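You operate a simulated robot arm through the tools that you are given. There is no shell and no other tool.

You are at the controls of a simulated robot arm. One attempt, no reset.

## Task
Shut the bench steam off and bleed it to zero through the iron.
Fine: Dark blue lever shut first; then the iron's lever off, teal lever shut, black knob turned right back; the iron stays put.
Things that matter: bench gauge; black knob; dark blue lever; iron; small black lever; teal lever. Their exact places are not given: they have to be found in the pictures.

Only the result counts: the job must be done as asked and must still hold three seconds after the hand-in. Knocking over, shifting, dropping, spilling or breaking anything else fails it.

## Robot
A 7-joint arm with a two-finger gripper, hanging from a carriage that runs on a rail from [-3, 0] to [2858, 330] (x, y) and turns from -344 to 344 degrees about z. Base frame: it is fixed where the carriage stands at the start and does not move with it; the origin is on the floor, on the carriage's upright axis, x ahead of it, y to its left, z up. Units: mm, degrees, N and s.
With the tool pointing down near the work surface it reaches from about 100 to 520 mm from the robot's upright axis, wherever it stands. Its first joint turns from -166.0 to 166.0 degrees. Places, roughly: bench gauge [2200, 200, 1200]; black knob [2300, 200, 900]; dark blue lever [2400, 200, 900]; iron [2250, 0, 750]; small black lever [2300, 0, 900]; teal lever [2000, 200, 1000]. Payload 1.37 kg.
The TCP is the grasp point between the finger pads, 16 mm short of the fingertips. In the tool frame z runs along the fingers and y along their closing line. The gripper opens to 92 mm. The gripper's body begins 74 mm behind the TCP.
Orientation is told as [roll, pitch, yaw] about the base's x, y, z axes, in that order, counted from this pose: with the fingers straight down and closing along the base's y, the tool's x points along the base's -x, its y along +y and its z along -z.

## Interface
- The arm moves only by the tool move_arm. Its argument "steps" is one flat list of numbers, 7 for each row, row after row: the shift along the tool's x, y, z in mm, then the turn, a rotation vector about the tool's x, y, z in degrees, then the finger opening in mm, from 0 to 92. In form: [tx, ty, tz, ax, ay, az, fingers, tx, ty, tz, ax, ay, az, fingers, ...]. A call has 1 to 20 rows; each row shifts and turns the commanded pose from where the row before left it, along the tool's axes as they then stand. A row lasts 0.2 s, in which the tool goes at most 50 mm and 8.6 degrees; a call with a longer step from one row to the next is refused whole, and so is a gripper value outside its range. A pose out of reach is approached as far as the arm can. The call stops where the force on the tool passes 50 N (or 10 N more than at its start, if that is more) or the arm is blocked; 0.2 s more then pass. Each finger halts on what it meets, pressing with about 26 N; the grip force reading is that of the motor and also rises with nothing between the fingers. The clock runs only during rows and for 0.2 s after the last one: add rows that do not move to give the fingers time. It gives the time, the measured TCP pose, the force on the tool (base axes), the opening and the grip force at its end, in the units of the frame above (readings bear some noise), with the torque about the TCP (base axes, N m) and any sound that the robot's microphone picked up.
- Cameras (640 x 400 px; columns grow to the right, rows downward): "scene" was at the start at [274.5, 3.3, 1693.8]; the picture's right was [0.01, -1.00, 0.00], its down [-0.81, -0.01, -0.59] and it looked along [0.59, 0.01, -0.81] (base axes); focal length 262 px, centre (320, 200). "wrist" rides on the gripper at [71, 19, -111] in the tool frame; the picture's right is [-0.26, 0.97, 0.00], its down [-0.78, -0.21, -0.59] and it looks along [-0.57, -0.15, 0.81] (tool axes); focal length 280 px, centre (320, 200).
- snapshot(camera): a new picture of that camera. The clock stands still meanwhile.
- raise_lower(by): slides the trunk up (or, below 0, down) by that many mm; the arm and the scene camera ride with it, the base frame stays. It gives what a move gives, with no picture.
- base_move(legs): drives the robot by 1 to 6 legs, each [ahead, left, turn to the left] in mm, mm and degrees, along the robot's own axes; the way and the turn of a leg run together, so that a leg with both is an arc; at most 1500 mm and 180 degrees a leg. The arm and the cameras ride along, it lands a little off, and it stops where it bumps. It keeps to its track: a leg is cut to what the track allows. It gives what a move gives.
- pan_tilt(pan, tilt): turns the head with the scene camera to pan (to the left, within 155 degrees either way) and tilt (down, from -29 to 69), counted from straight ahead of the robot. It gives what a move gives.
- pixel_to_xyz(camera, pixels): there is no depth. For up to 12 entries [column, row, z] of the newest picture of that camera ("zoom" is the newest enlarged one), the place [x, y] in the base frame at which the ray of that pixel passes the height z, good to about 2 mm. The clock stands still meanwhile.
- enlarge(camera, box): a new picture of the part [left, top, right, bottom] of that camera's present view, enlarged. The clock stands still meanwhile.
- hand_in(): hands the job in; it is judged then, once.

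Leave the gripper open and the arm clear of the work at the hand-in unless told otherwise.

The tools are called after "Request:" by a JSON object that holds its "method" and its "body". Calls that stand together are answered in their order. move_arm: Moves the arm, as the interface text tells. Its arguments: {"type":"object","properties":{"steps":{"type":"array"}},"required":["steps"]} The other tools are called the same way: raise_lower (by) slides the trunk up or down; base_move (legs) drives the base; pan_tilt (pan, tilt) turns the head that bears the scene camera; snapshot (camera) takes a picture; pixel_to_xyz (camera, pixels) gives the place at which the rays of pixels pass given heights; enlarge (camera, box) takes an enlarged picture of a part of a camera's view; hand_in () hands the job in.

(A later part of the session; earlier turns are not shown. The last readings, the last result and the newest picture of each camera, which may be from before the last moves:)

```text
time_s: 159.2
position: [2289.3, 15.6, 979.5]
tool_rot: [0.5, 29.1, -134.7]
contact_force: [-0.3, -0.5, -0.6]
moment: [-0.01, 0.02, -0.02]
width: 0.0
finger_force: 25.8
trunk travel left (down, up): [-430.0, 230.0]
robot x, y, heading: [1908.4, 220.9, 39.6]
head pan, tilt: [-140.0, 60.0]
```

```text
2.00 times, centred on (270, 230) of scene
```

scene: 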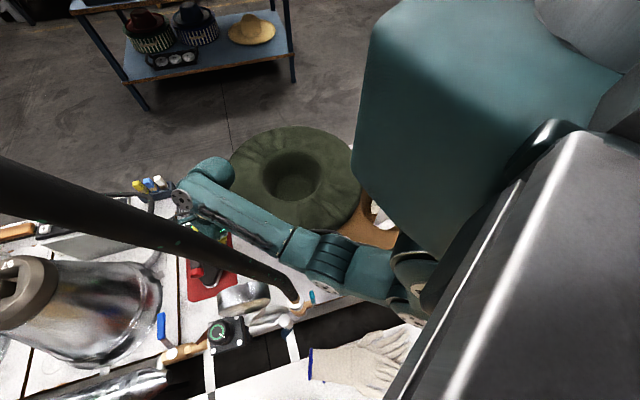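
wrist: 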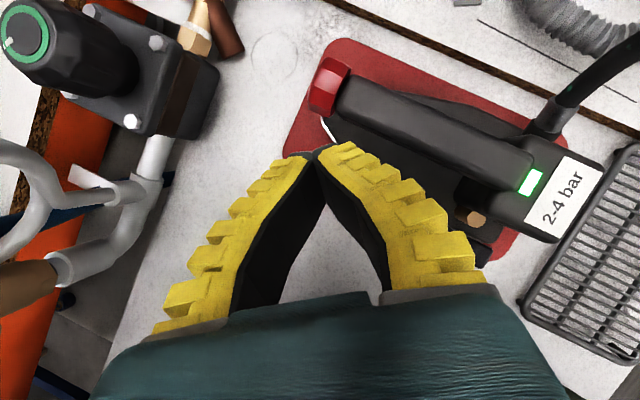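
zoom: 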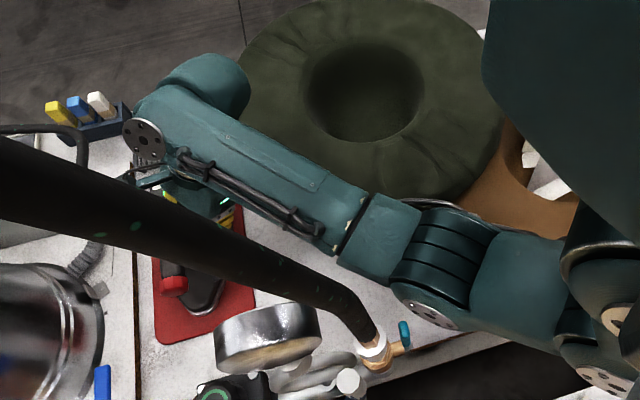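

The ring looks to be back at its place (within a couple of pixels). I'll use a smaller lean (16°) so the wrist stays well away from the ring while the arm still clears the hose.

Request:
{"method": "move_arm", "body": {"steps": [0, 0, 0, 0, -6.5, 0, 0, 0, 0, 0, 0, -6.5, 0, 0, -4.75, 0.45, 19.5, 0, 0, 0, 0, -4.75, 0.45, 19.5, 0, 0, 0, 0, 0, 0, 0, 0, 0, 0, 0]}}

Request:
{"method": "snapshot", "body": {"camera": "scene"}}

Request:
{"method": "snapshot", "body": {"camera": "wrist"}}

```text
time_s: 160.4
position: [2292.3, 15.6, 939.4]
tool_rot: [0.5, 16.1, -134.8]
contact_force: [0.2, 0.7, -0.3]
moment: [-0.01, -0.04, 0.0]
width: 0.0
finger_force: 26.3
trunk travel left (down, up): [-430.0, 230.0]
robot x, y, heading: [1905.8, 220.8, 39.8]
head pan, tilt: [-140.0, 60.0]
```

```text
taken
```

scene: 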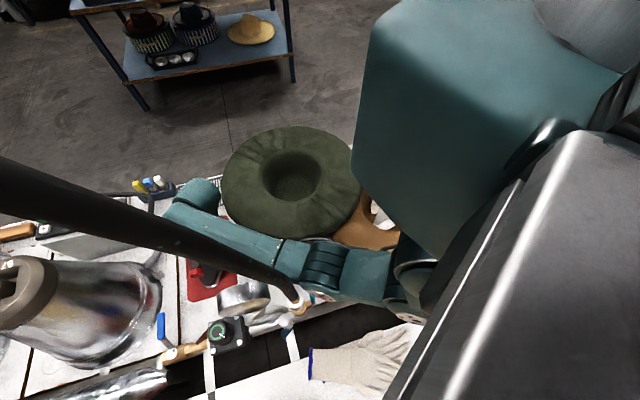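

```text
taken
```

wrist: 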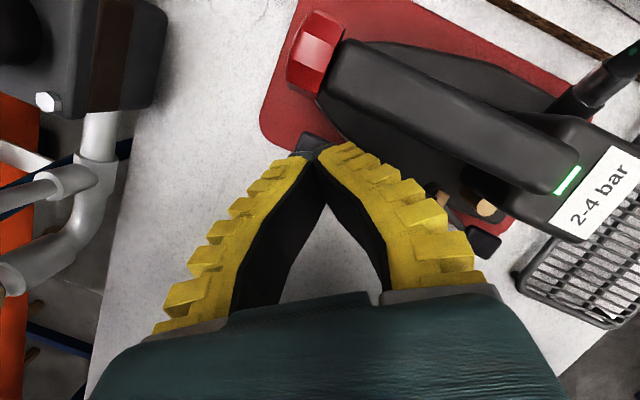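

Now the hand is clear of the ring and no forces. Press down: 22 mm then 4 mm steps.

Request:
{"method": "move_arm", "body": {"steps": [-6.1, 0, 21.1, 0, 0, 0, 0, -1.1, 0, 3.84, 0, 0, 0, 0, -1.1, 0, 3.84, 0, 0, 0, 0, -1.1, 0, 3.84, 0, 0, 0, 0]}}

Request:
{"method": "snapshot", "body": {"camera": "wrist"}}

```text
time_s: 161.4
position: [2290.7, 14.9, 904.6]
tool_rot: [0.5, 16.2, -134.8]
contact_force: [-1.2, -0.5, 0.0]
moment: [-0.01, 0.01, 0.0]
width: 0.2
finger_force: 25.8
trunk travel left (down, up): [-430.0, 230.0]
robot x, y, heading: [1909.0, 220.1, 39.7]
head pan, tilt: [-140.0, 60.0]
```

```text
taken
```

wrist: 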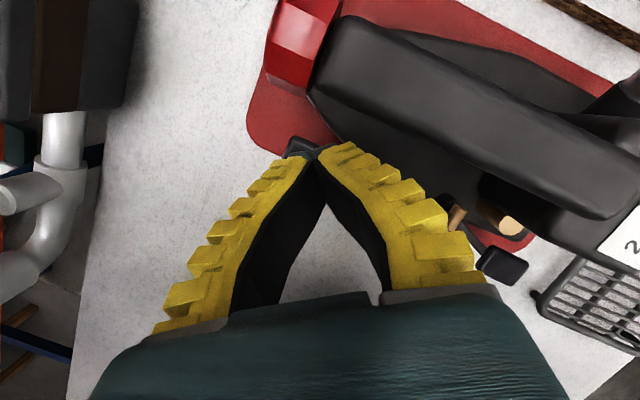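

No contact yet (tip z≈889). Continue in 4 mm steps.

Request:
{"method": "move_arm", "body": {"steps": [-1.1, 0, 3.84, 0, 0, 0, 0, -1.1, 0, 3.84, 0, 0, 0, 0, -1.1, 0, 3.84, 0, 0, 0, 0]}}

Request:
{"method": "snapshot", "body": {"camera": "wrist"}}

```text
time_s: 162.2
position: [2291.9, 13.3, 893.8]
tool_rot: [0.5, 16.2, -134.7]
contact_force: [-0.1, 0.2, -0.3]
moment: [0.03, 0.02, 0.01]
width: 0.0
finger_force: 25.2
trunk travel left (down, up): [-430.0, 230.0]
robot x, y, heading: [1906.7, 221.2, 39.8]
head pan, tilt: [-140.0, 60.0]
```

```text
taken
```

wrist: 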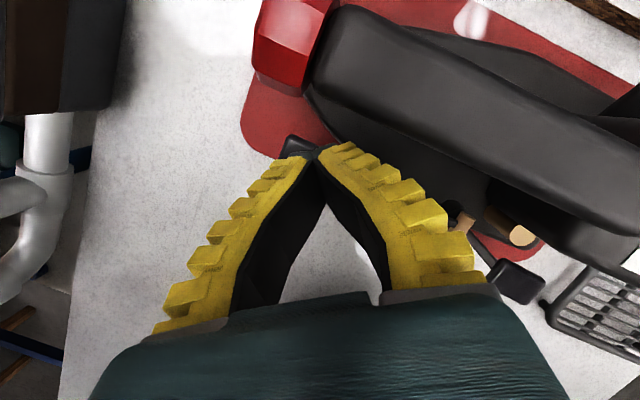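

Still no force at tip z≈878. Continue slowly.

Request:
{"method": "move_arm", "body": {"steps": [-1.1, 0, 3.84, 0, 0, 0, 0, -1.1, 0, 3.84, 0, 0, 0, 0]}}

Request:
{"method": "snapshot", "body": {"camera": "wrist"}}

Request:
{"method": "enlarge", "body": {"camera": "wrist", "box": [250, 100, 560, 320]}}

```text
time_s: 162.8
position: [2292.3, 13.2, 886.4]
tool_rot: [0.7, 16.2, -134.9]
contact_force: [-0.7, -1.2, 7.7]
moment: [-0.06, 0.06, -0.04]
width: 5.8
finger_force: 26.0
trunk travel left (down, up): [-430.0, 230.0]
robot x, y, heading: [1906.3, 220.0, 39.8]
head pan, tilt: [-140.0, 60.0]
```

```text
taken
```

wrist: 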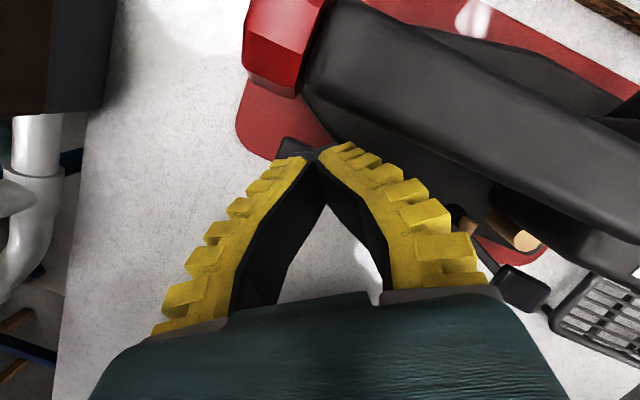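

```text
1.82 times, centred on (405, 210) of wrist
```

zoom: 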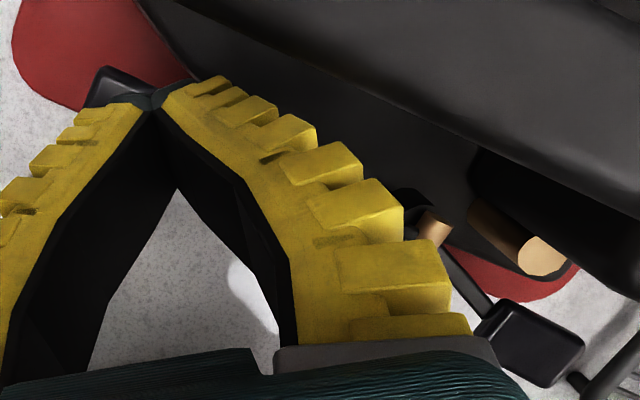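

Contact: 7.7 N upward at tip z≈871. Keep pressing in small steps.

Request:
{"method": "move_arm", "body": {"steps": [-1.1, 0, 3.84, 0, 0, 0, 0, -1.1, 0, 3.84, 0, 0, 0, 0]}}

Request:
{"method": "enlarge", "body": {"camera": "wrist", "box": [250, 100, 560, 320]}}

```text
time_s: 163.4
position: [2294.8, 13.0, 881.1]
tool_rot: [1.0, 16.3, -134.6]
contact_force: [-3.8, 3.0, 34.1]
moment: [0.0, 0.21, 0.2]
width: 5.8
finger_force: 25.6
trunk travel left (down, up): [-430.0, 230.0]
robot x, y, heading: [1904.6, 221.0, 39.8]
head pan, tilt: [-140.0, 60.0]
```

```text
1.82 times, centred on (405, 210) of wrist
```

zoom: 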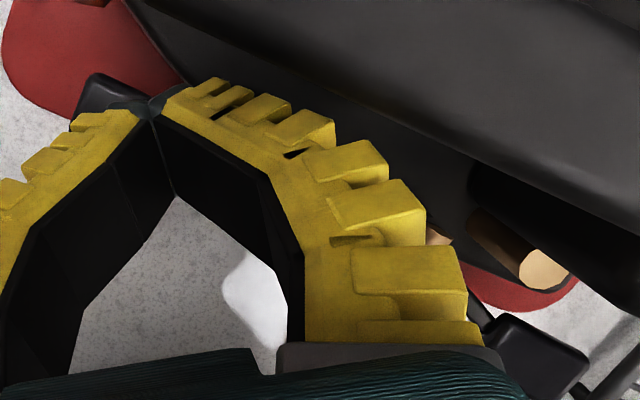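

Force rose to 34 N – probably the rocker's end stop. Lift off and look whether the rocker changed.

Request:
{"method": "move_arm", "body": {"steps": [2.8, 0, -9.6, 0, 0, 0, 0, 8.3, 0, -28.8, 0, 0, 0, 0, 8.3, 0, -28.8, 0, 0, 0, 0, -20, -20, 0, 0, 0, 0, 0, 0, 0, 0, 0, 0, 0, 0]}}

Request:
{"method": "snapshot", "body": {"camera": "wrist"}}

Request:
{"method": "enlarge", "body": {"camera": "wrist", "box": [280, 20, 540, 220]}}

```text
time_s: 164.6
position: [2262.1, 16.0, 941.8]
tool_rot: [0.4, 16.2, -134.7]
contact_force: [-0.3, -0.2, -0.5]
moment: [0.0, -0.02, -0.02]
width: 0.0
finger_force: 26.3
trunk travel left (down, up): [-430.0, 230.0]
robot x, y, heading: [1905.2, 221.7, 39.8]
head pan, tilt: [-140.0, 60.0]
```

```text
taken
```

wrist: 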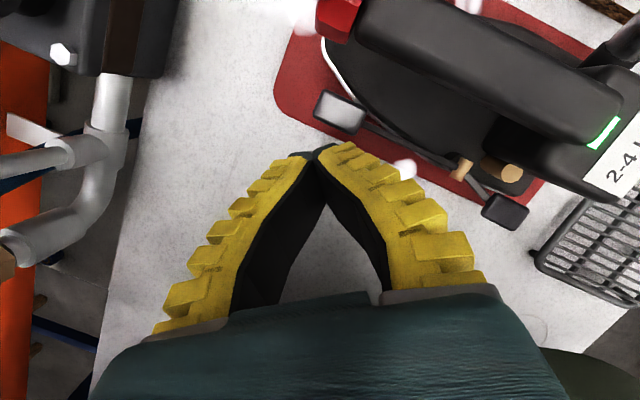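

```text
2.00 times, centred on (410, 120) of wrist
```

zoom: 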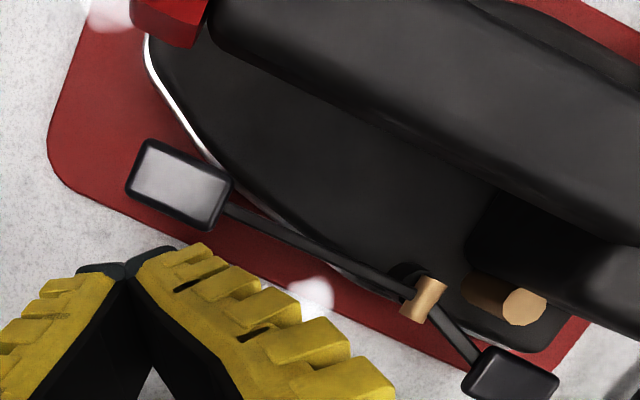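

Steam puffs are visible around the iron's sole – the iron is venting, and the rocker stays in its "on" position. Now back up and turn the wrist camera to read the gauge while it bleeds.

Request:
{"method": "move_arm", "body": {"steps": [0, 0, 0, 0, -8, 0, 0, 0, 0, 0, 0, -8, 0, 0, 0, 0, -35, 0, 0, 0, 0, 0, 0, -35, 0, 0, 0, 0, 0, 0, -35, 0, 0, 0, 0]}}

Request:
{"method": "raise_lower", "body": {"by": 130}}

Request:
{"method": "move_arm", "body": {"steps": [0, 0, 0, 0, 0, -8.5, 0, 0, 0, 0, 0, 0, -8.5, 0, 0, 0, 0, 0, 0, -8.5, 0, 0, 0, 0, 0, 0, -8.5, 0, 0, 0, 0, 0, 0, -8.5, 0, 0, 0, 0, 0, 0, -8.5, 0, 0, 0, 0, 0, 0, -8.5, 0, 0, 0, 0, 0, 0, -8.5, 0, 0, 0, 0, 0, 0, -8.5, 0, 0, 0, 0, 0, 0, -8.5, 0, 0, 0, 0, 0, 0, -8.5, 0, 0, 0, 0, 0, 0, -8.5, 0, 0, 0, 0, 0, 0, -8.5, 0, 0, 0, 0, 0, 0, -8.5, 0, 0, 0, 0, 0, 0, -8.5, 0, 0, 0, 0, 0, 0, -8.5, 0, 0, 0, 0, 0, 0, -8.5, 0, 0, 0, 0, 0, 0, -8.5, 0, 0, 0, 0, 0, 0, -8.5, 0, 0, 0, 0, 0, 0, -8.5, 0]}}

Request:
{"method": "snapshot", "body": {"camera": "wrist"}}

```text
time_s: 165.8
position: [2260.1, 13.4, 1046.4]
tool_rot: [0.5, 0.0, -135.0]
contact_force: [0.6, -0.2, -0.5]
moment: [-0.01, -0.02, -0.03]
width: 0.2
finger_force: 25.9
trunk travel left (down, up): [-430.0, 230.0]
robot x, y, heading: [1910.8, 220.3, 39.5]
head pan, tilt: [-140.0, 60.0]
```

```text
time_s: 167.4
position: [2262.3, 15.4, 1174.8]
tool_rot: [0.5, 0.1, -135.0]
contact_force: [-0.3, 0.1, -0.3]
moment: [0.01, -0.02, -0.03]
width: 0.0
finger_force: 25.8
trunk travel left (down, up): [-560.0, 100.0]
robot x, y, heading: [1910.9, 222.4, 39.9]
head pan, tilt: [-140.0, 60.0]
```

```text
time_s: 171.6
position: [2263.0, 14.7, 1175.1]
tool_rot: [-0.3, -0.2, 35.2]
contact_force: [0.4, 0.4, 0.6]
moment: [0.02, 0.02, -0.03]
width: 0.0
finger_force: 25.9
trunk travel left (down, up): [-560.0, 100.0]
robot x, y, heading: [1908.7, 221.5, 39.7]
head pan, tilt: [-140.0, 60.0]
```

```text
taken
```

wrist: 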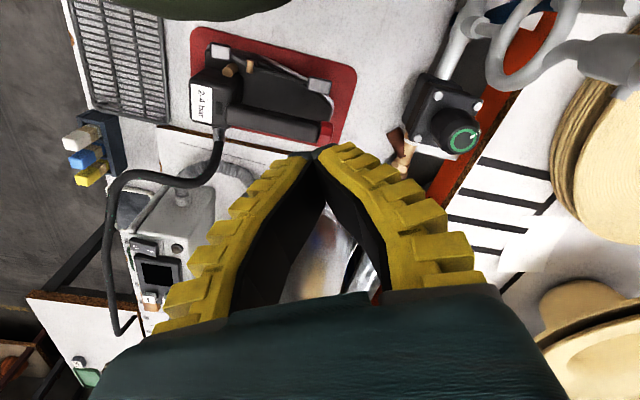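

The green LED on the iron seems off now. Finish turning to yaw 90 and move to view the gauge.

Request:
{"method": "move_arm", "body": {"steps": [0, 0, 0, 0, 0, -8, 0, 0, 0, 0, 0, 0, -8, 0, 0, 0, 0, 0, 0, -8, 0, 0, 0, 0, 0, 0, -8, 0, 0, 0, 0, 0, 0, -8, 0, 0, 0, 0, 0, 0, -8, 0, 0, 0, 0, 0, 0, -7, 0, 11, 26, -23.5, 0, 0, 0, 0, 11, 26, -23.5, 0, 0, 0, 0, 11, 26, -23.5, 0, 0, 0, 0, 11, 26, -23.5, 0, 0, 0, 0]}}

Request:
{"method": "snapshot", "body": {"camera": "wrist"}}

```text
time_s: 174.0
position: [2170.9, -42.2, 1228.2]
tool_rot: [-0.4, 0.3, 90.0]
contact_force: [0.1, 0.1, -0.6]
moment: [-0.01, -0.02, -0.02]
width: 0.0
finger_force: 26.0
out of reach, approached as far as the arm can: row 10, 11
trunk travel left (down, up): [-560.0, 100.0]
robot x, y, heading: [1908.8, 218.9, 39.7]
head pan, tilt: [-140.0, 60.0]
```

```text
taken
```

wrist: 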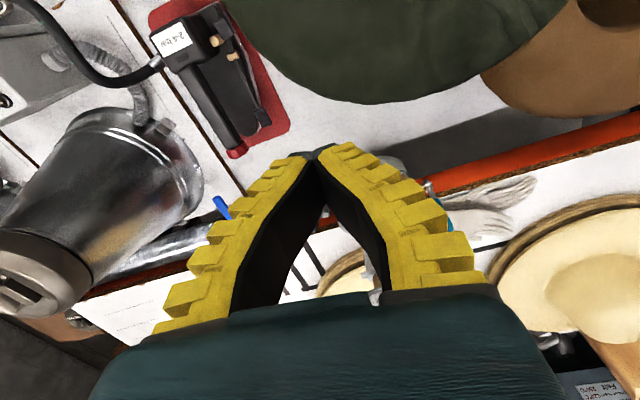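

The gauge is hidden behind the closed fingers. Open the fingers, raise the trunk 100 mm and step back in y.

Request:
{"method": "raise_lower", "body": {"by": 100}}

Request:
{"method": "move_arm", "body": {"steps": [25, -3, 0, 0, 0, 0, 40, 25, -3, 0, 0, 0, 0, 80, 20, 0, 0, 0, 0, 0, 92, 0, 0, 0, 0, 0, 0, 92, 0, 0, 0, 0, 0, 0, 92]}}

Request:
{"method": "snapshot", "body": {"camera": "wrist"}}

```text
time_s: 175.3
position: [2170.7, -42.4, 1326.9]
tool_rot: [-0.4, 0.2, 89.9]
contact_force: [0.1, -0.1, 0.2]
moment: [0.0, 0.02, 0.01]
width: 0.0
finger_force: 26.4
trunk travel left (down, up): [-660.0, 0.0]
robot x, y, heading: [1909.1, 219.8, 39.8]
head pan, tilt: [-140.0, 60.0]
```

```text
time_s: 176.6
position: [2176.5, -111.5, 1328.7]
tool_rot: [-0.4, 0.3, 89.9]
contact_force: [-0.3, -0.4, 0.4]
moment: [0.03, -0.03, 0.01]
width: 91.9
finger_force: 0.0
trunk travel left (down, up): [-660.0, 0.0]
robot x, y, heading: [1909.8, 217.8, 39.8]
head pan, tilt: [-140.0, 60.0]
```

```text
taken
```

wrist: 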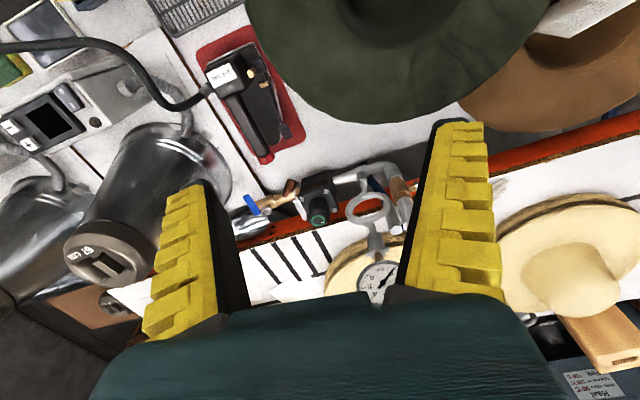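

Request:
{"method": "enlarge", "body": {"camera": "wrist", "box": [340, 240, 420, 300]}}

Request:
{"method": "enlarge", "body": {"camera": "wrist", "box": [180, 20, 320, 170]}}

```text
6.67 times, centred on (380, 270) of wrist
```

zoom: 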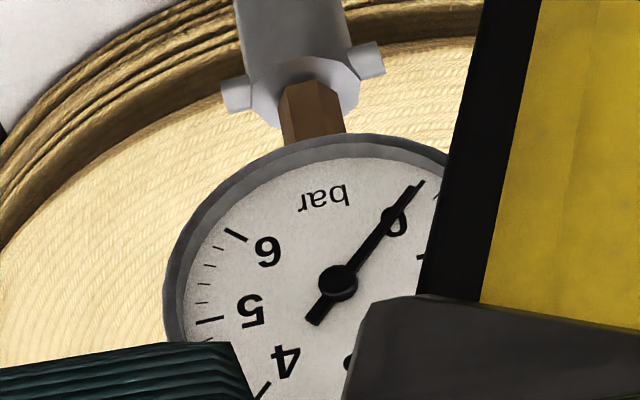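

```text
2.67 times, centred on (250, 95) of wrist
```

zoom: 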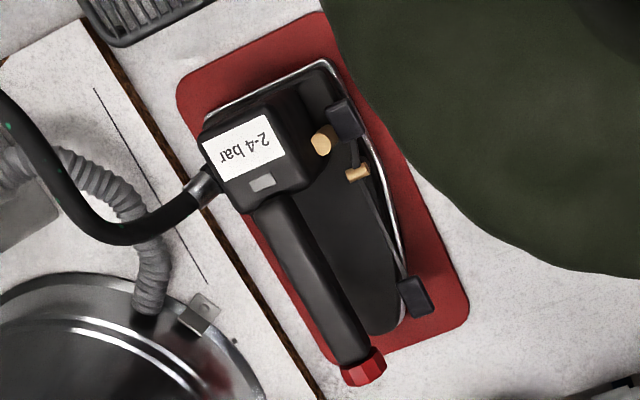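

The gauge needle is at 0 and the iron's LED is off: bled to zero. Now switch the iron's lever off. The heel pad is hard to reach past the ring (which stands at z≈1000), so I'll grip the toe pad from above and lift it back up. First move back over the clear spot left of the iron.

Request:
{"method": "move_arm", "body": {"steps": [-17.5, -9.5, 32.6, 0, 0, 0, 92, -17.5, -9.5, 32.6, 0, 0, 0, 92, -17.5, -9.5, 32.6, 0, 0, 0, 92, -17.5, -9.5, 32.6, 0, 0, 0, 92, -17.5, -9.5, 32.6, 0, 0, 0, 92, -17.5, -9.5, 32.6, 0, 0, 0, 92, -17.5, -9.5, 32.6, 0, 0, 0, 92]}}

Request:
{"method": "move_arm", "body": {"steps": [0, 0, 0, 0, 0, 8.55, 92, 0, 0, 0, 0, 0, 8.55, 92, 0, 0, 0, 0, 0, 8.55, 92, 0, 0, 0, 0, 0, 8.55, 92, 0, 0, 0, 0, 0, 8.55, 92, 0, 0, 0, 0, 0, 8.55, 92, 0, 0, 0, 0, 0, 8.55, 92, 0, 0, 0, 0, 0, 8.55, 92, 0, 0, 0, 0, 0, 8.55, 92, 0, 0, 0, 0, 0, 8.55, 92, 0, 0, 0, 0, 0, 8.55, 92, 0, 0, 0, 0, 0, 8.55, 92, 0, 0, 0, 0, 0, 8.55, 92, 0, 0, 0, 0, 0, 8.55, 92, 0, 0, 0, 0, 0, 8.55, 92, 0, 0, 0, 0, 0, 8.55, 92, 0, 0, 0, 0, 0, 8.55, 92, 0, 0, 0, 0, 0, 8.55, 92, 0, 0, 0, 0, 0, 8.55, 92, 0, 0, 0, 0, 0, 8.55, 92]}}

Request:
{"method": "move_arm", "body": {"steps": [0, 0, 0, 0, 0, 2, 92, 0, 0, 0, -6.3, 4.9, 0, 92, 0, 0, 0, -6.3, 4.9, 0, 92, 0, 0, 0, 0, 0, 0, 60]}}

Request:
{"method": "snapshot", "body": {"camera": "wrist"}}

```text
time_s: 178.2
position: [2246.6, 9.7, 1100.6]
tool_rot: [-0.6, 0.3, 90.0]
contact_force: [-0.6, 0.3, -0.8]
moment: [-0.01, -0.02, 0.02]
width: 91.9
finger_force: 0.0
trunk travel left (down, up): [-660.0, 0.0]
robot x, y, heading: [1905.7, 218.8, 39.7]
head pan, tilt: [-140.0, 60.0]
```

```text
time_s: 182.3
position: [2244.7, 10.3, 1098.7]
tool_rot: [0.4, -0.3, -81.2]
contact_force: [-0.1, -0.2, -0.5]
moment: [-0.03, -0.02, 0.0]
width: 91.8
finger_force: 0.0
trunk travel left (down, up): [-660.0, 0.0]
robot x, y, heading: [1907.2, 217.6, 39.7]
head pan, tilt: [-140.0, 60.0]
```

```text
time_s: 183.3
position: [2244.5, 9.2, 1099.5]
tool_rot: [13.2, 9.4, -81.8]
contact_force: [0.9, -0.3, 0.0]
moment: [-0.01, -0.02, 0.0]
width: 62.6
finger_force: 2.1
trunk travel left (down, up): [-660.0, 0.0]
robot x, y, heading: [1907.3, 222.2, 39.9]
head pan, tilt: [-140.0, 60.0]
```

```text
taken
```

wrist: 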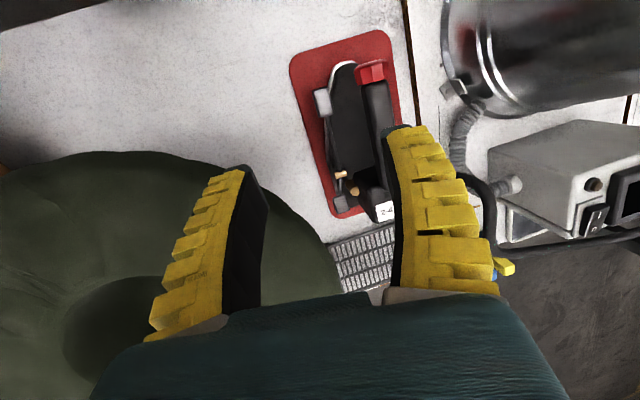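

Tool axes computed; toe pad is at wrist (322,100). Shift over the pad at height first (to keep the hand off the ring), narrow the opening to 48 mm, then lower the trunk 200 mm.

Request:
{"method": "move_arm", "body": {"steps": [3.5, 23.7, 6.15, 0, 0, 0, 48, 3.5, 23.7, 6.15, 0, 0, 0, 48, 0, 0, 0, 0, 0, 0, 48]}}

Request:
{"method": "raise_lower", "body": {"by": -200}}

Request:
{"method": "snapshot", "body": {"camera": "wrist"}}

Request:
{"method": "snapshot", "body": {"camera": "scene"}}

```text
time_s: 184.2
position: [2293.4, 25.0, 1100.4]
tool_rot: [13.2, 9.5, -81.8]
contact_force: [0.0, 0.7, -0.6]
moment: [0.0, 0.0, 0.01]
width: 51.1
finger_force: 1.8
trunk travel left (down, up): [-660.0, 0.0]
robot x, y, heading: [1907.5, 220.2, 39.7]
head pan, tilt: [-140.0, 60.0]
```

```text
time_s: 186.0
position: [2307.2, 22.6, 930.8]
tool_rot: [15.1, 8.5, -81.1]
contact_force: [-6.0, 7.1, 23.8]
moment: [-0.14, -0.68, 0.4]
width: 57.8
finger_force: 1.5
trunk travel left (down, up): [-476.0, 184.0]
robot x, y, heading: [1904.2, 217.9, 39.8]
head pan, tilt: [-140.0, 60.0]
stopped: the force on the tool passed its limit at 62 N (the readings are from after the stop); the commanded pose is now the measured one
```

```text
taken
```

wrist: 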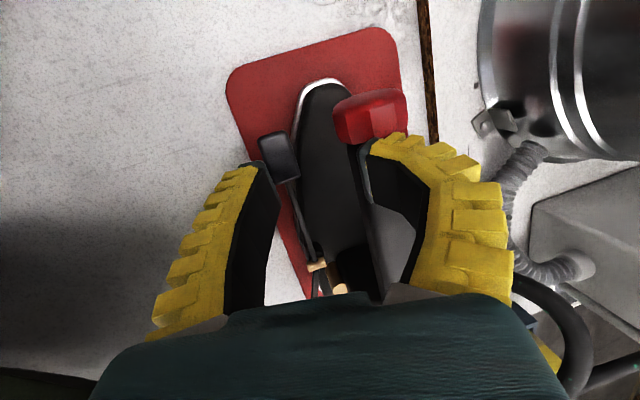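

```text
taken
```

scene: 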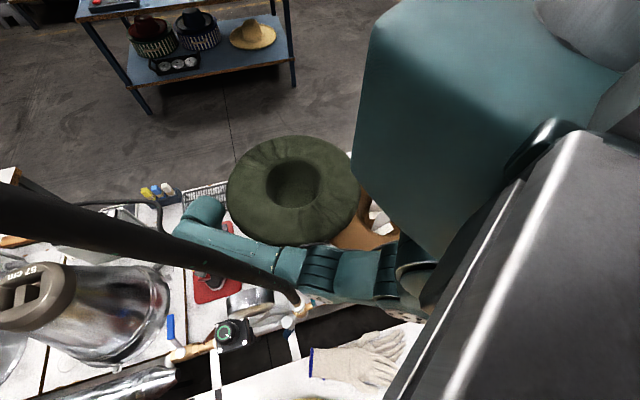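

The right finger landed on the iron's handle. Raise immediately.

Request:
{"method": "raise_lower", "body": {"by": 60}}

Request:
{"method": "snapshot", "body": {"camera": "wrist"}}

```text
time_s: 187.0
position: [2304.0, 23.0, 986.2]
tool_rot: [14.5, 8.8, -81.4]
contact_force: [-0.4, -0.2, -0.4]
moment: [0.02, 0.01, -0.01]
width: 51.0
finger_force: 1.6
trunk travel left (down, up): [-536.0, 124.0]
robot x, y, heading: [1909.0, 219.7, 39.6]
head pan, tilt: [-140.0, 60.0]
```

```text
taken
```

wrist: 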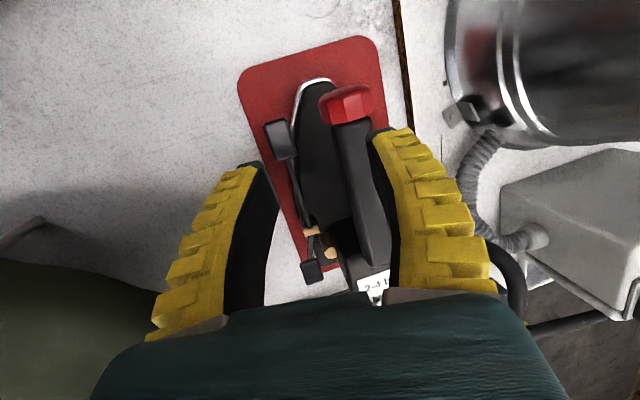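

The iron seems still on its mat. I'll check its position numerically.

Request:
{"method": "pixel_to_xyz", "body": {"camera": "wrist", "pixels": [[345, 103, 910], [318, 82, 765], [245, 72, 757], [376, 40, 757], [280, 140, 868], [312, 230, 850], [312, 272, 870]]}}

Request:
{"method": "enlarge", "body": {"camera": "wrist", "box": [220, 20, 420, 300]}}

```text
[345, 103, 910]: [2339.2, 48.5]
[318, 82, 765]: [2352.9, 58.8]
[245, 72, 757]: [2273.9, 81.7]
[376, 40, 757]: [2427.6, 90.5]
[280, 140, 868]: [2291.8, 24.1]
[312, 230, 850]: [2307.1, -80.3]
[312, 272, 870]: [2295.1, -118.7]
```

```text
1.43 times, centred on (320, 160) of wrist
```

zoom: 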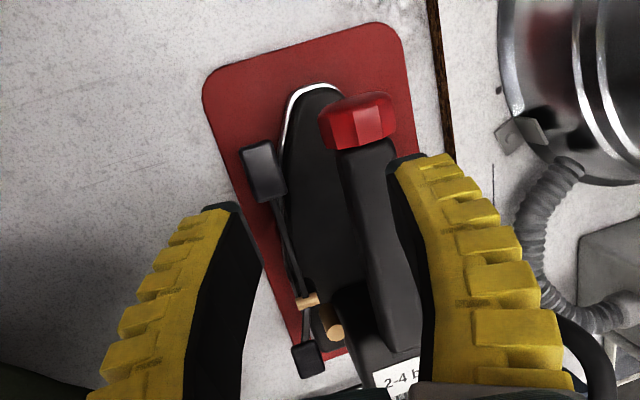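

The iron has not moved (features within ~2 mm of before). Measure the gap between the pad and the handle.

Request:
{"method": "pixel_to_xyz", "body": {"camera": "wrist", "pixels": [[336, 140, 905], [338, 160, 905], [296, 152, 868], [268, 125, 868], [290, 122, 868], [320, 105, 905], [324, 122, 905]]}}

```text
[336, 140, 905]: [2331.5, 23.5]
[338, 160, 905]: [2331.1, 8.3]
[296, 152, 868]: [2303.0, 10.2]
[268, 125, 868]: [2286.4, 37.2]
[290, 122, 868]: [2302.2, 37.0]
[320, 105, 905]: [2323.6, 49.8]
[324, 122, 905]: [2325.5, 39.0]
```

The gap to the handle is ~28 mm; the fingers flare outward, so I must use a smaller opening. Re-center at (2291,13), opening 34 mm, then lower the trunk 60 mm.

Request:
{"method": "move_arm", "body": {"steps": [-7.9, -13.6, -4.8, 0, 0, 0, 34, 0, 0, 0, 0, 0, 0, 34, 0, 0, 0, 0, 0, 0, 34]}}

Request:
{"method": "raise_lower", "body": {"by": -55}}

Request:
{"method": "snapshot", "body": {"camera": "wrist"}}

```text
time_s: 187.8
position: [2290.8, 12.1, 986.5]
tool_rot: [14.5, 8.7, -81.4]
contact_force: [0.7, 0.5, 0.2]
moment: [-0.01, 0.02, 0.01]
width: 37.7
finger_force: 2.5
trunk travel left (down, up): [-536.0, 124.0]
robot x, y, heading: [1908.1, 219.1, 39.6]
head pan, tilt: [-140.0, 60.0]
```

```text
time_s: 188.7
position: [2290.3, 11.8, 932.7]
tool_rot: [14.6, 8.8, -81.4]
contact_force: [-0.1, -0.5, 0.3]
moment: [-0.02, 0.02, 0.02]
width: 37.4
finger_force: 1.9
trunk travel left (down, up): [-481.0, 179.0]
robot x, y, heading: [1909.4, 219.1, 39.9]
head pan, tilt: [-140.0, 60.0]
```

```text
taken
```

wrist: 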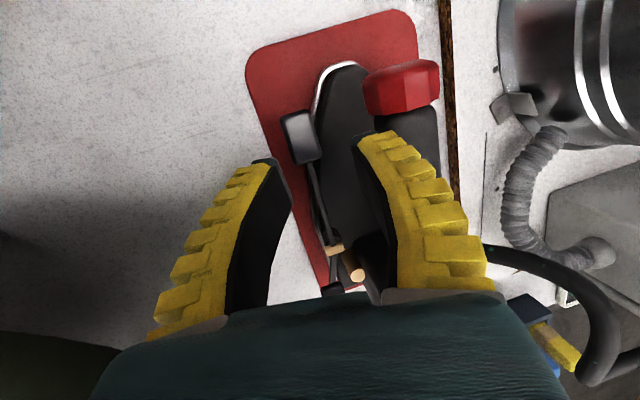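

Right finger will pass between pad and handle. Descend in steps; first 30 mm.

Request:
{"method": "move_arm", "body": {"steps": [-2.3, -3.7, 14.4, 0, 0, 0, 34, -2.3, -3.7, 14.4, 0, 0, 0, 34, 0, 0, 0, 0, 0, 0, 34]}}

Request:
{"method": "snapshot", "body": {"camera": "wrist"}}

```text
time_s: 189.5
position: [2289.2, 13.4, 901.8]
tool_rot: [14.6, 8.7, -81.4]
contact_force: [0.0, -0.5, -0.4]
moment: [-0.01, 0.03, 0.03]
width: 37.5
finger_force: 2.0
trunk travel left (down, up): [-481.0, 179.0]
robot x, y, heading: [1905.7, 220.9, 39.9]
head pan, tilt: [-140.0, 60.0]
```

```text
taken
```

wrist: 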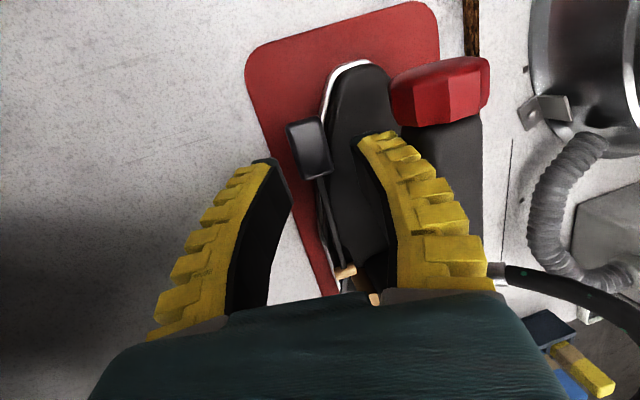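

Well centered; continue down 30 mm.

Request:
{"method": "move_arm", "body": {"steps": [-2.3, -3.7, 14.4, 0, 0, 0, 34, -1.2, -1.9, 7.2, 0, 0, 0, 34, -1.2, -1.9, 7.2, 0, 0, 0, 34, 0, 0, 0, 0, 0, 0, 34]}}

Request:
{"method": "snapshot", "body": {"camera": "wrist"}}

```text
time_s: 190.5
position: [2289.8, 13.8, 871.6]
tool_rot: [14.6, 8.6, -81.4]
contact_force: [-0.6, 0.0, 0.9]
moment: [0.01, 0.01, 0.0]
width: 37.7
finger_force: 2.7
trunk travel left (down, up): [-481.0, 179.0]
robot x, y, heading: [1911.5, 221.6, 39.7]
head pan, tilt: [-140.0, 60.0]
```

```text
taken
```

wrist: 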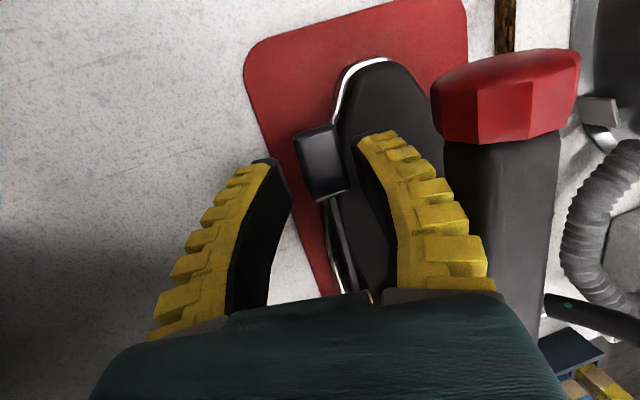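

Pad is between the fingertips. Check centering before closing gently.

Request:
{"method": "pixel_to_xyz", "body": {"camera": "wrist", "pixels": [[296, 140, 868], [305, 190, 868], [336, 128, 868], [350, 185, 868], [322, 162, 868]]}}

Request:
{"method": "enlarge", "body": {"camera": "wrist", "box": [220, 80, 460, 240]}}

```text
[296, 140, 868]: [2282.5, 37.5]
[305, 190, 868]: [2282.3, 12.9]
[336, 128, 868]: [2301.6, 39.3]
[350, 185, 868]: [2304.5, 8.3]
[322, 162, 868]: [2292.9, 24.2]
```

```text
2.50 times, centred on (340, 160) of wrist
```

zoom: 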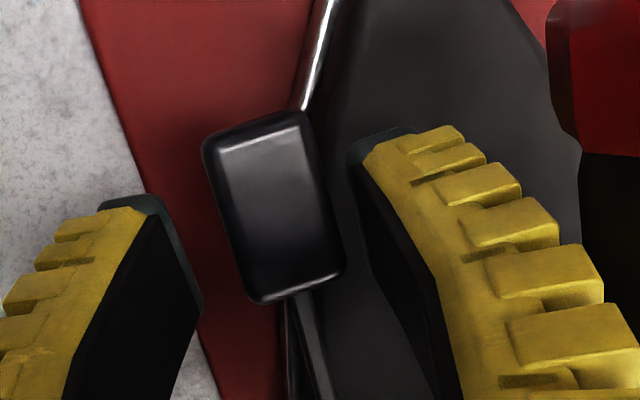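

The pad is ~2 mm off center. Shift +2 mm in x and lower 6 mm, then close gently to 16 mm.

Request:
{"method": "move_arm", "body": {"steps": [-1.2, 0.44, 6.2, 0, 0, 0, 34, 0, 0, 0, 0, 0, 0, 26, 0, 0, 0, 0, 0, 0, 20, 0, 0, 0, 0, 0, 0, 16, 0, 0, 0, 0, 0, 0, 16]}}

Request:
{"method": "enlarge", "body": {"camera": "wrist", "box": [220, 80, 460, 240]}}

```text
time_s: 191.7
position: [2293.5, 12.6, 866.2]
tool_rot: [14.7, 8.6, -81.3]
contact_force: [1.7, -0.4, 0.3]
moment: [-0.04, 0.03, -0.02]
width: 21.4
finger_force: 4.1
trunk travel left (down, up): [-481.0, 179.0]
robot x, y, heading: [1906.2, 221.9, 40.1]
head pan, tilt: [-140.0, 60.0]
```

```text
2.50 times, centred on (340, 160) of wrist
```

zoom: 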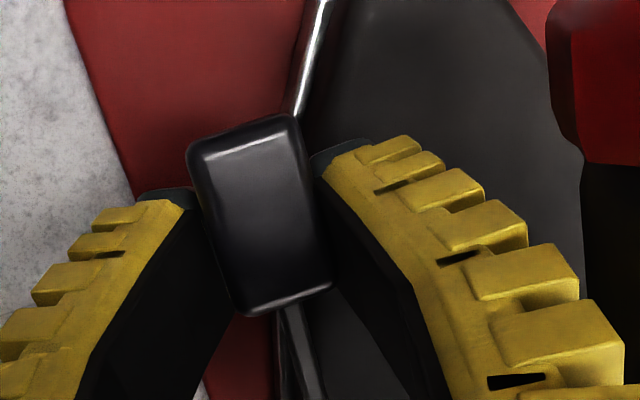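

Pad is gently gripped (21.4 mm, ~4 N). Grip a bit firmer and lift along the rocker's arc in 4 mm steps.

Request:
{"method": "move_arm", "body": {"steps": [0, 0, 0, 0, 0, 0, 8, 0, 0, 0, 0, 0, 0, 8, -0.28, 0.99, -3.97, 0, 0, 0, 8, -0.28, 0.99, -3.97, 0, 0, 0, 8, -0.28, 0.99, -3.97, 0, 0, 0, 8]}}

Request:
{"method": "enlarge", "body": {"camera": "wrist", "box": [220, 80, 460, 240]}}

```text
time_s: 192.9
position: [2292.0, 9.9, 878.4]
tool_rot: [14.5, 8.7, -81.4]
contact_force: [4.1, 2.3, 0.1]
moment: [0.6, -0.02, 0.14]
width: 14.3
finger_force: 25.8
trunk travel left (down, up): [-481.0, 179.0]
robot x, y, heading: [1908.3, 220.6, 39.8]
head pan, tilt: [-140.0, 60.0]
```

```text
2.50 times, centred on (340, 160) of wrist
```

zoom: 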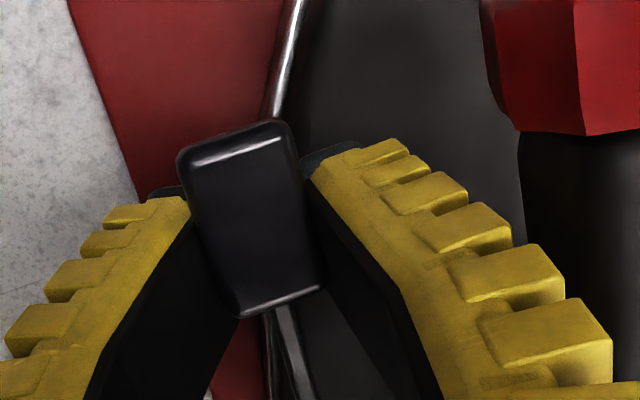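

The pad follows. Continue lifting by ~8 mm, watching the force.

Request:
{"method": "move_arm", "body": {"steps": [-0.28, 0.99, -3.97, 0, 0, 0, 8, -0.14, 0.5, -2, 0, 0, 0, 8, 0, 0, 0, 0, 0, 0, 8]}}

Request:
{"method": "snapshot", "body": {"camera": "wrist"}}

```text
time_s: 193.7
position: [2293.0, 8.9, 885.3]
tool_rot: [14.6, 8.8, -81.4]
contact_force: [4.0, 1.4, -0.1]
moment: [0.62, -0.04, 0.01]
width: 14.2
finger_force: 25.9
trunk travel left (down, up): [-481.0, 179.0]
robot x, y, heading: [1909.0, 223.8, 39.7]
head pan, tilt: [-140.0, 60.0]
```

```text
taken
```

wrist: 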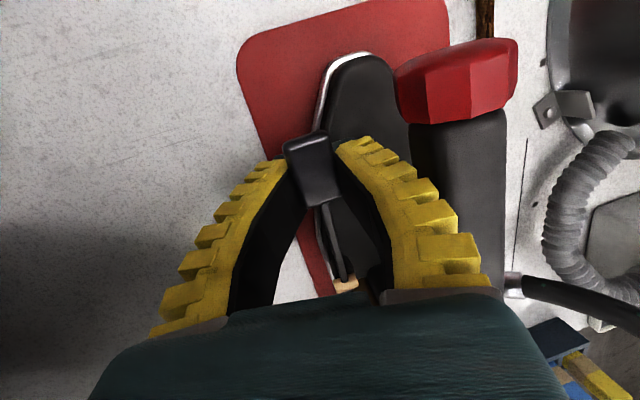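

Lifted ~19 mm with no resistance. Lift a little more until the stop is felt.

Request:
{"method": "move_arm", "body": {"steps": [-0.14, 0.5, -2, 0, 0, 0, 8, -0.14, 0.5, -2, 0, 0, 0, 8, 0, 0, 0, 0, 0, 0, 8]}}

```text
time_s: 194.5
position: [2292.5, 7.4, 888.7]
tool_rot: [14.5, 8.7, -81.4]
contact_force: [3.6, -2.4, -0.3]
moment: [0.41, -0.02, 0.02]
width: 13.5
finger_force: 26.1
trunk travel left (down, up): [-481.0, 179.0]
robot x, y, heading: [1907.6, 217.8, 39.8]
head pan, tilt: [-140.0, 60.0]
```

Open the fingers, lift away a little and check the rocker.

Request:
{"method": "move_arm", "body": {"steps": [0, 0, 0, 0, 0, 0, 20, 0, 0, 0, 0, 0, 0, 34, 0, 0, 0, 0, 0, 0, 36, 2.3, 3.7, -14.4, 0, 0, 0, 36, 2.3, 3.7, -14.4, 0, 0, 0, 36, 2.3, 3.7, -14.4, 0, 0, 0, 36, 0, 0, 0, 0, 0, 0, 36]}}

Request:
{"method": "snapshot", "body": {"camera": "wrist"}}

Request:
{"method": "enlarge", "body": {"camera": "wrist", "box": [240, 20, 440, 300]}}

```text
time_s: 196.1
position: [2291.8, 6.8, 932.6]
tool_rot: [14.5, 8.7, -81.4]
contact_force: [-2.7, -0.6, -2.0]
moment: [0.02, 0.07, -0.01]
width: 37.5
finger_force: 0.8
trunk travel left (down, up): [-481.0, 179.0]
robot x, y, heading: [1911.4, 225.2, 40.0]
head pan, tilt: [-140.0, 60.0]
```

```text
taken
```

wrist: 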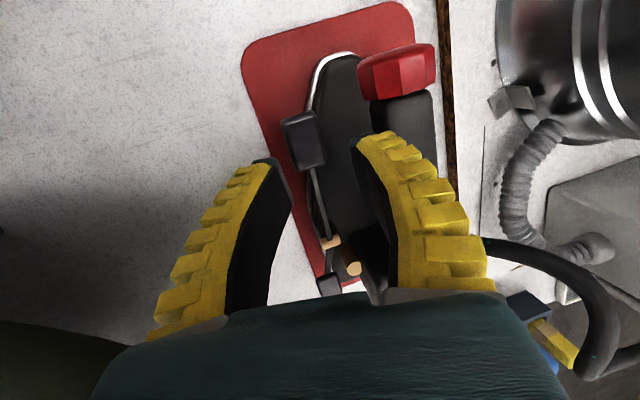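

```text
1.43 times, centred on (340, 160) of wrist
```

zoom: 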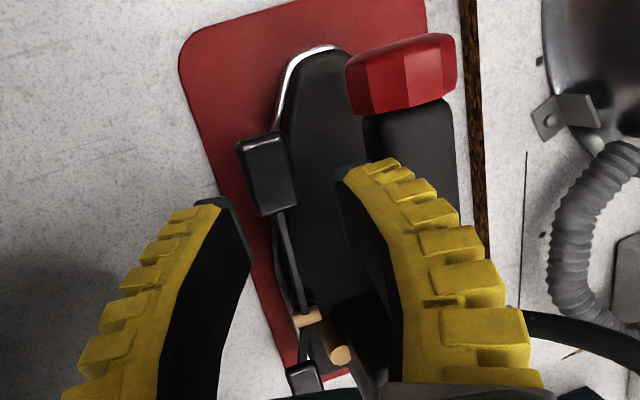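

The pad is visibly back up. Verify the iron's position and the pad height numerically.

Request:
{"method": "pixel_to_xyz", "body": {"camera": "wrist", "pixels": [[397, 73, 910], [330, 241, 850], [344, 53, 765], [248, 48, 757], [406, 5, 757], [303, 140, 886], [329, 285, 860]]}}

```text
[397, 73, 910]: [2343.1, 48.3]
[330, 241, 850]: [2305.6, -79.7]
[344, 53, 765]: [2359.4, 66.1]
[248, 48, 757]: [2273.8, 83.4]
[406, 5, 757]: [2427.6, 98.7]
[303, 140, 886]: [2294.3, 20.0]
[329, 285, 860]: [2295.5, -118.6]
```

Iron in place and toe pad back at its original height (lever off). Next the teal lever. Raise the trunk, straighten the tool, and lift to travel height.

Request:
{"method": "raise_lower", "body": {"by": 179}}

Request:
{"method": "move_arm", "body": {"steps": [0, 0, -40, 0, 0, 0, 60, 0, 0, -40, 0, 0, 0, 92, 0, 0, -40, 0, 0, 0, 92, 0, 0, -30, 0, 0, 0, 92, 0, 0, 0, 6.8, -4.6, 0, 92, 0, 0, 0, 6.8, -4.6, 0, 92]}}

Request:
{"method": "base_move", "body": {"legs": [[-377, 246, 0]]}}

Request:
{"method": "pan_tilt", "body": {"pan": -40, "tilt": 50}}

Request:
{"method": "snapshot", "body": {"camera": "scene"}}

```text
time_s: 198.1
position: [2293.6, 7.9, 1111.5]
tool_rot: [14.6, 8.7, -81.4]
contact_force: [-0.2, 0.7, 1.3]
moment: [-0.01, 0.03, -0.01]
width: 39.6
finger_force: 2.6
trunk travel left (down, up): [-660.0, 0.0]
robot x, y, heading: [1909.8, 217.4, 39.7]
head pan, tilt: [-140.0, 60.0]
```

```text
time_s: 199.5
position: [2259.6, -20.7, 1255.4]
tool_rot: [0.8, -0.6, -82.7]
contact_force: [0.3, 0.6, 0.6]
moment: [0.0, -0.04, 0.02]
width: 92.0
finger_force: 0.0
trunk travel left (down, up): [-660.0, 0.0]
robot x, y, heading: [1907.4, 217.6, 39.8]
head pan, tilt: [-140.0, 60.0]
```

```text
time_s: 202.2
position: [1812.7, -71.0, 1254.7]
tool_rot: [0.9, -0.3, -82.6]
contact_force: [0.3, -0.6, -0.4]
moment: [-0.01, -0.02, 0.01]
width: 91.9
finger_force: 0.1
trunk travel left (down, up): [-660.0, 0.0]
robot x, y, heading: [1461.8, 166.5, 39.7]
head pan, tilt: [-140.0, 60.0]
```

```text
time_s: 204.0
position: [1812.6, -71.8, 1255.9]
tool_rot: [0.9, -0.4, -82.6]
contact_force: [0.0, 0.1, -0.3]
moment: [-0.01, -0.02, 0.03]
width: 92.0
finger_force: 0.1
trunk travel left (down, up): [-660.0, 0.0]
robot x, y, heading: [1460.5, 169.9, 39.8]
head pan, tilt: [-40.0, 50.0]
```

```text
taken
```

scene: 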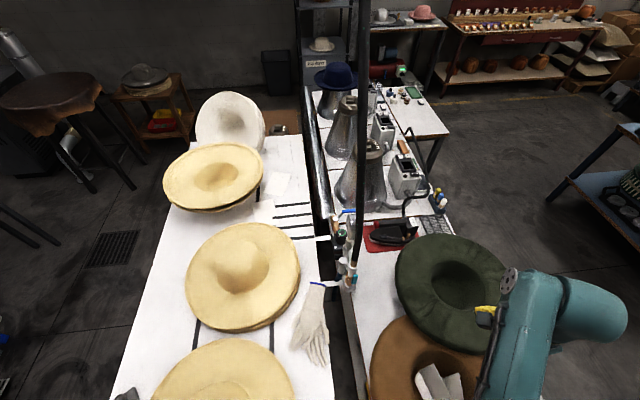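

Let me check the ring's position again from here, and turn toward the teal lever: base heading to ~-5° with the arm swung in front.

Request:
{"method": "pixel_to_xyz", "body": {"camera": "scene", "pixels": [[396, 278, 1010], [511, 280, 1010], [447, 235, 1010], [462, 352, 1010], [461, 280, 980], [355, 270, 1030], [355, 270, 1000], [352, 283, 1000]]}}

Request:
{"method": "enlarge", "body": {"camera": "scene", "box": [310, 190, 410, 310]}}

```text
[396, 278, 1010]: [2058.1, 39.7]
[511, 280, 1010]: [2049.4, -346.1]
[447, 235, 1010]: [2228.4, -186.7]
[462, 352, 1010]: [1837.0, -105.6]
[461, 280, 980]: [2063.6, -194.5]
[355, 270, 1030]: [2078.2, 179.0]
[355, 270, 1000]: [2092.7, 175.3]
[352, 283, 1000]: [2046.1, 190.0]
```

```text
3.33 times, centred on (360, 250) of scene
```

zoom: 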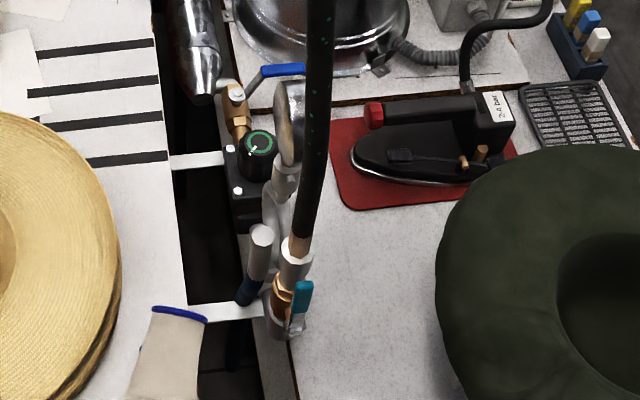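

The teal grip is seen at zoom (303,297), upright. The ring center still measures ≈(2035,-153), consistent. Swing the arm to straight ahead with yaw 0, then advance.

Request:
{"method": "move_arm", "body": {"steps": [22.2, 1.7, 0, 0, 0, -8.26, 92, 21.7, 4.85, 0, 0, 0, -8.26, 92, 20.8, 7.9, 0, 0, 0, -8.26, 92, 19.4, 10.8, 0, 0, 0, -8.26, 92, 17.7, 13.5, 0, 0, 0, -8.26, 92, 15.6, 15.9, 0, 0, 0, -8.26, 92, 13.1, 18.0, 0, 0, 0, -8.26, 92, 10.4, 19.7, 0, 0, 0, -8.26, 92, 7.5, 21.0, 0, 0, 0, -8.26, 92, 4.4, 21.8, 0, 0, 0, -8.26, 92]}}

Request:
{"method": "base_move", "body": {"legs": [[151, -99, 0]]}}

Request:
{"method": "snapshot", "body": {"camera": "scene"}}

Request:
{"method": "snapshot", "body": {"camera": "wrist"}}

```text
time_s: 206.2
position: [1800.1, 151.4, 1252.7]
tool_rot: [-0.3, -0.9, 0.0]
contact_force: [-0.2, 0.3, 0.0]
moment: [-0.01, 0.01, -0.04]
width: 92.1
finger_force: 0.1
trunk travel left (down, up): [-660.0, 0.0]
robot x, y, heading: [1462.7, 172.1, 39.9]
head pan, tilt: [-40.0, 50.0]
```

```text
time_s: 207.7
position: [1977.3, 171.5, 1251.3]
tool_rot: [-0.4, -0.8, 0.0]
contact_force: [0.3, -0.3, 1.2]
moment: [-0.03, 0.02, 0.02]
width: 91.7
finger_force: 0.0
trunk travel left (down, up): [-660.0, 0.0]
robot x, y, heading: [1635.9, 187.0, 39.8]
head pan, tilt: [-40.0, 50.0]
```

```text
taken
```

scene: 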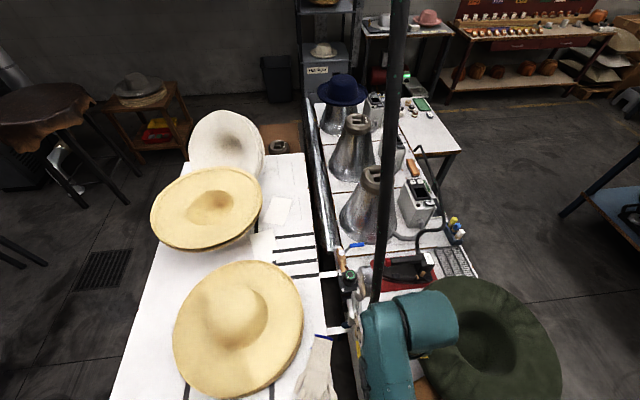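

```text
taken
```

wrist: 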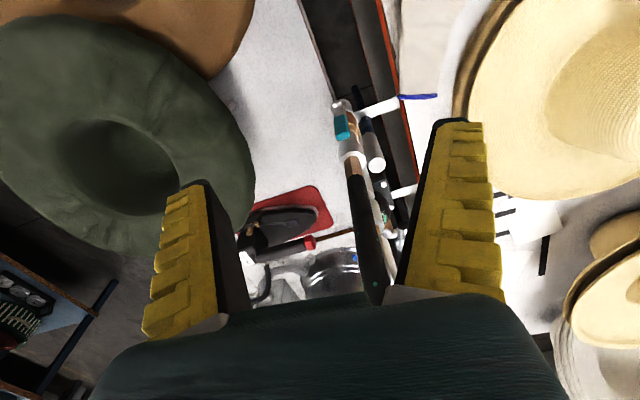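

The wrist camera sees the teal lever at (341,125). Enlarge and measure.

Request:
{"method": "enlarge", "body": {"camera": "wrist", "box": [290, 70, 430, 250]}}

Request:
{"method": "pixel_to_xyz", "body": {"camera": "wrist", "pixels": [[342, 118, 1040], [342, 118, 1000], [340, 138, 1050], [340, 138, 1020], [340, 104, 960], [340, 104, 980]]}}

```text
2.22 times, centred on (360, 160) of wrist
```

zoom: 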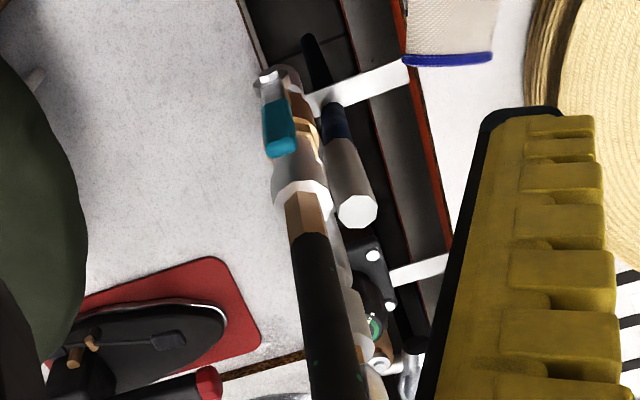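

```text
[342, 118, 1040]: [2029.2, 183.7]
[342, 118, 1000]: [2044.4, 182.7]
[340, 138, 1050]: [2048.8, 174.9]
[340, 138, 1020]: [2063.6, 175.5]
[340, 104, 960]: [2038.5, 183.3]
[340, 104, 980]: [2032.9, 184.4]
```

Teal lever: nut ≈ (2040,180,950), grip z≈985–1052 at (2046,181). Lean the tool 30° forward and bring it to (1990,181,1121), opening 56 mm, to straddle the grip from behind.

Request:
{"method": "move_arm", "body": {"steps": [0, 0, 0, 0, -7.5, 0, 56, 0, 0, 0, 0, -7.5, 0, 56, 0, 0, 0, 0, -7.5, 0, 56, 0, 0, 0, 0, -7.5, 0, 56, 13.4, 2.4, 29.8, 0, 0, 0, 56, 13.4, 2.4, 29.8, 0, 0, 0, 56, 13.4, 2.4, 29.8, 0, 0, 0, 56, 13.4, 2.4, 29.8, 0, 0, 0, 56, 0, 0, 0, 0, 0, 0, 56]}}

Request:
{"method": "snapshot", "body": {"camera": "wrist"}}

Request:
{"method": "snapshot", "body": {"camera": "scene"}}

```text
time_s: 209.7
position: [1993.1, 180.4, 1125.3]
tool_rot: [-0.3, -30.9, 0.1]
contact_force: [0.4, -0.3, -0.8]
moment: [0.0, -0.03, 0.04]
width: 58.8
finger_force: 2.0
trunk travel left (down, up): [-660.0, 0.0]
robot x, y, heading: [1639.2, 184.4, 39.8]
head pan, tilt: [-40.0, 50.0]
```

```text
taken
```

wrist: 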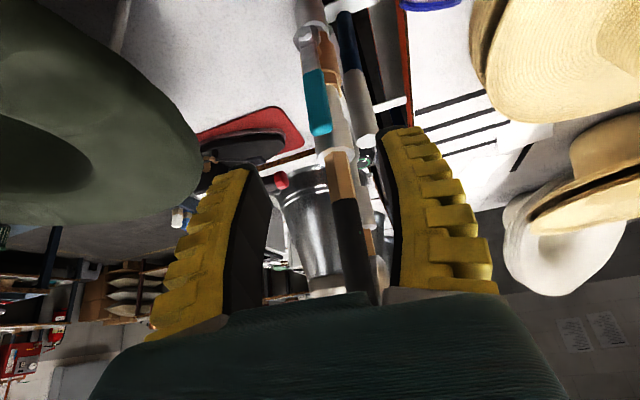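

```text
taken
```

scene: 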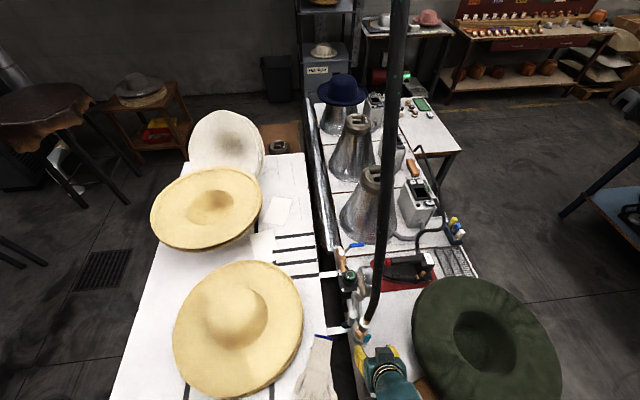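

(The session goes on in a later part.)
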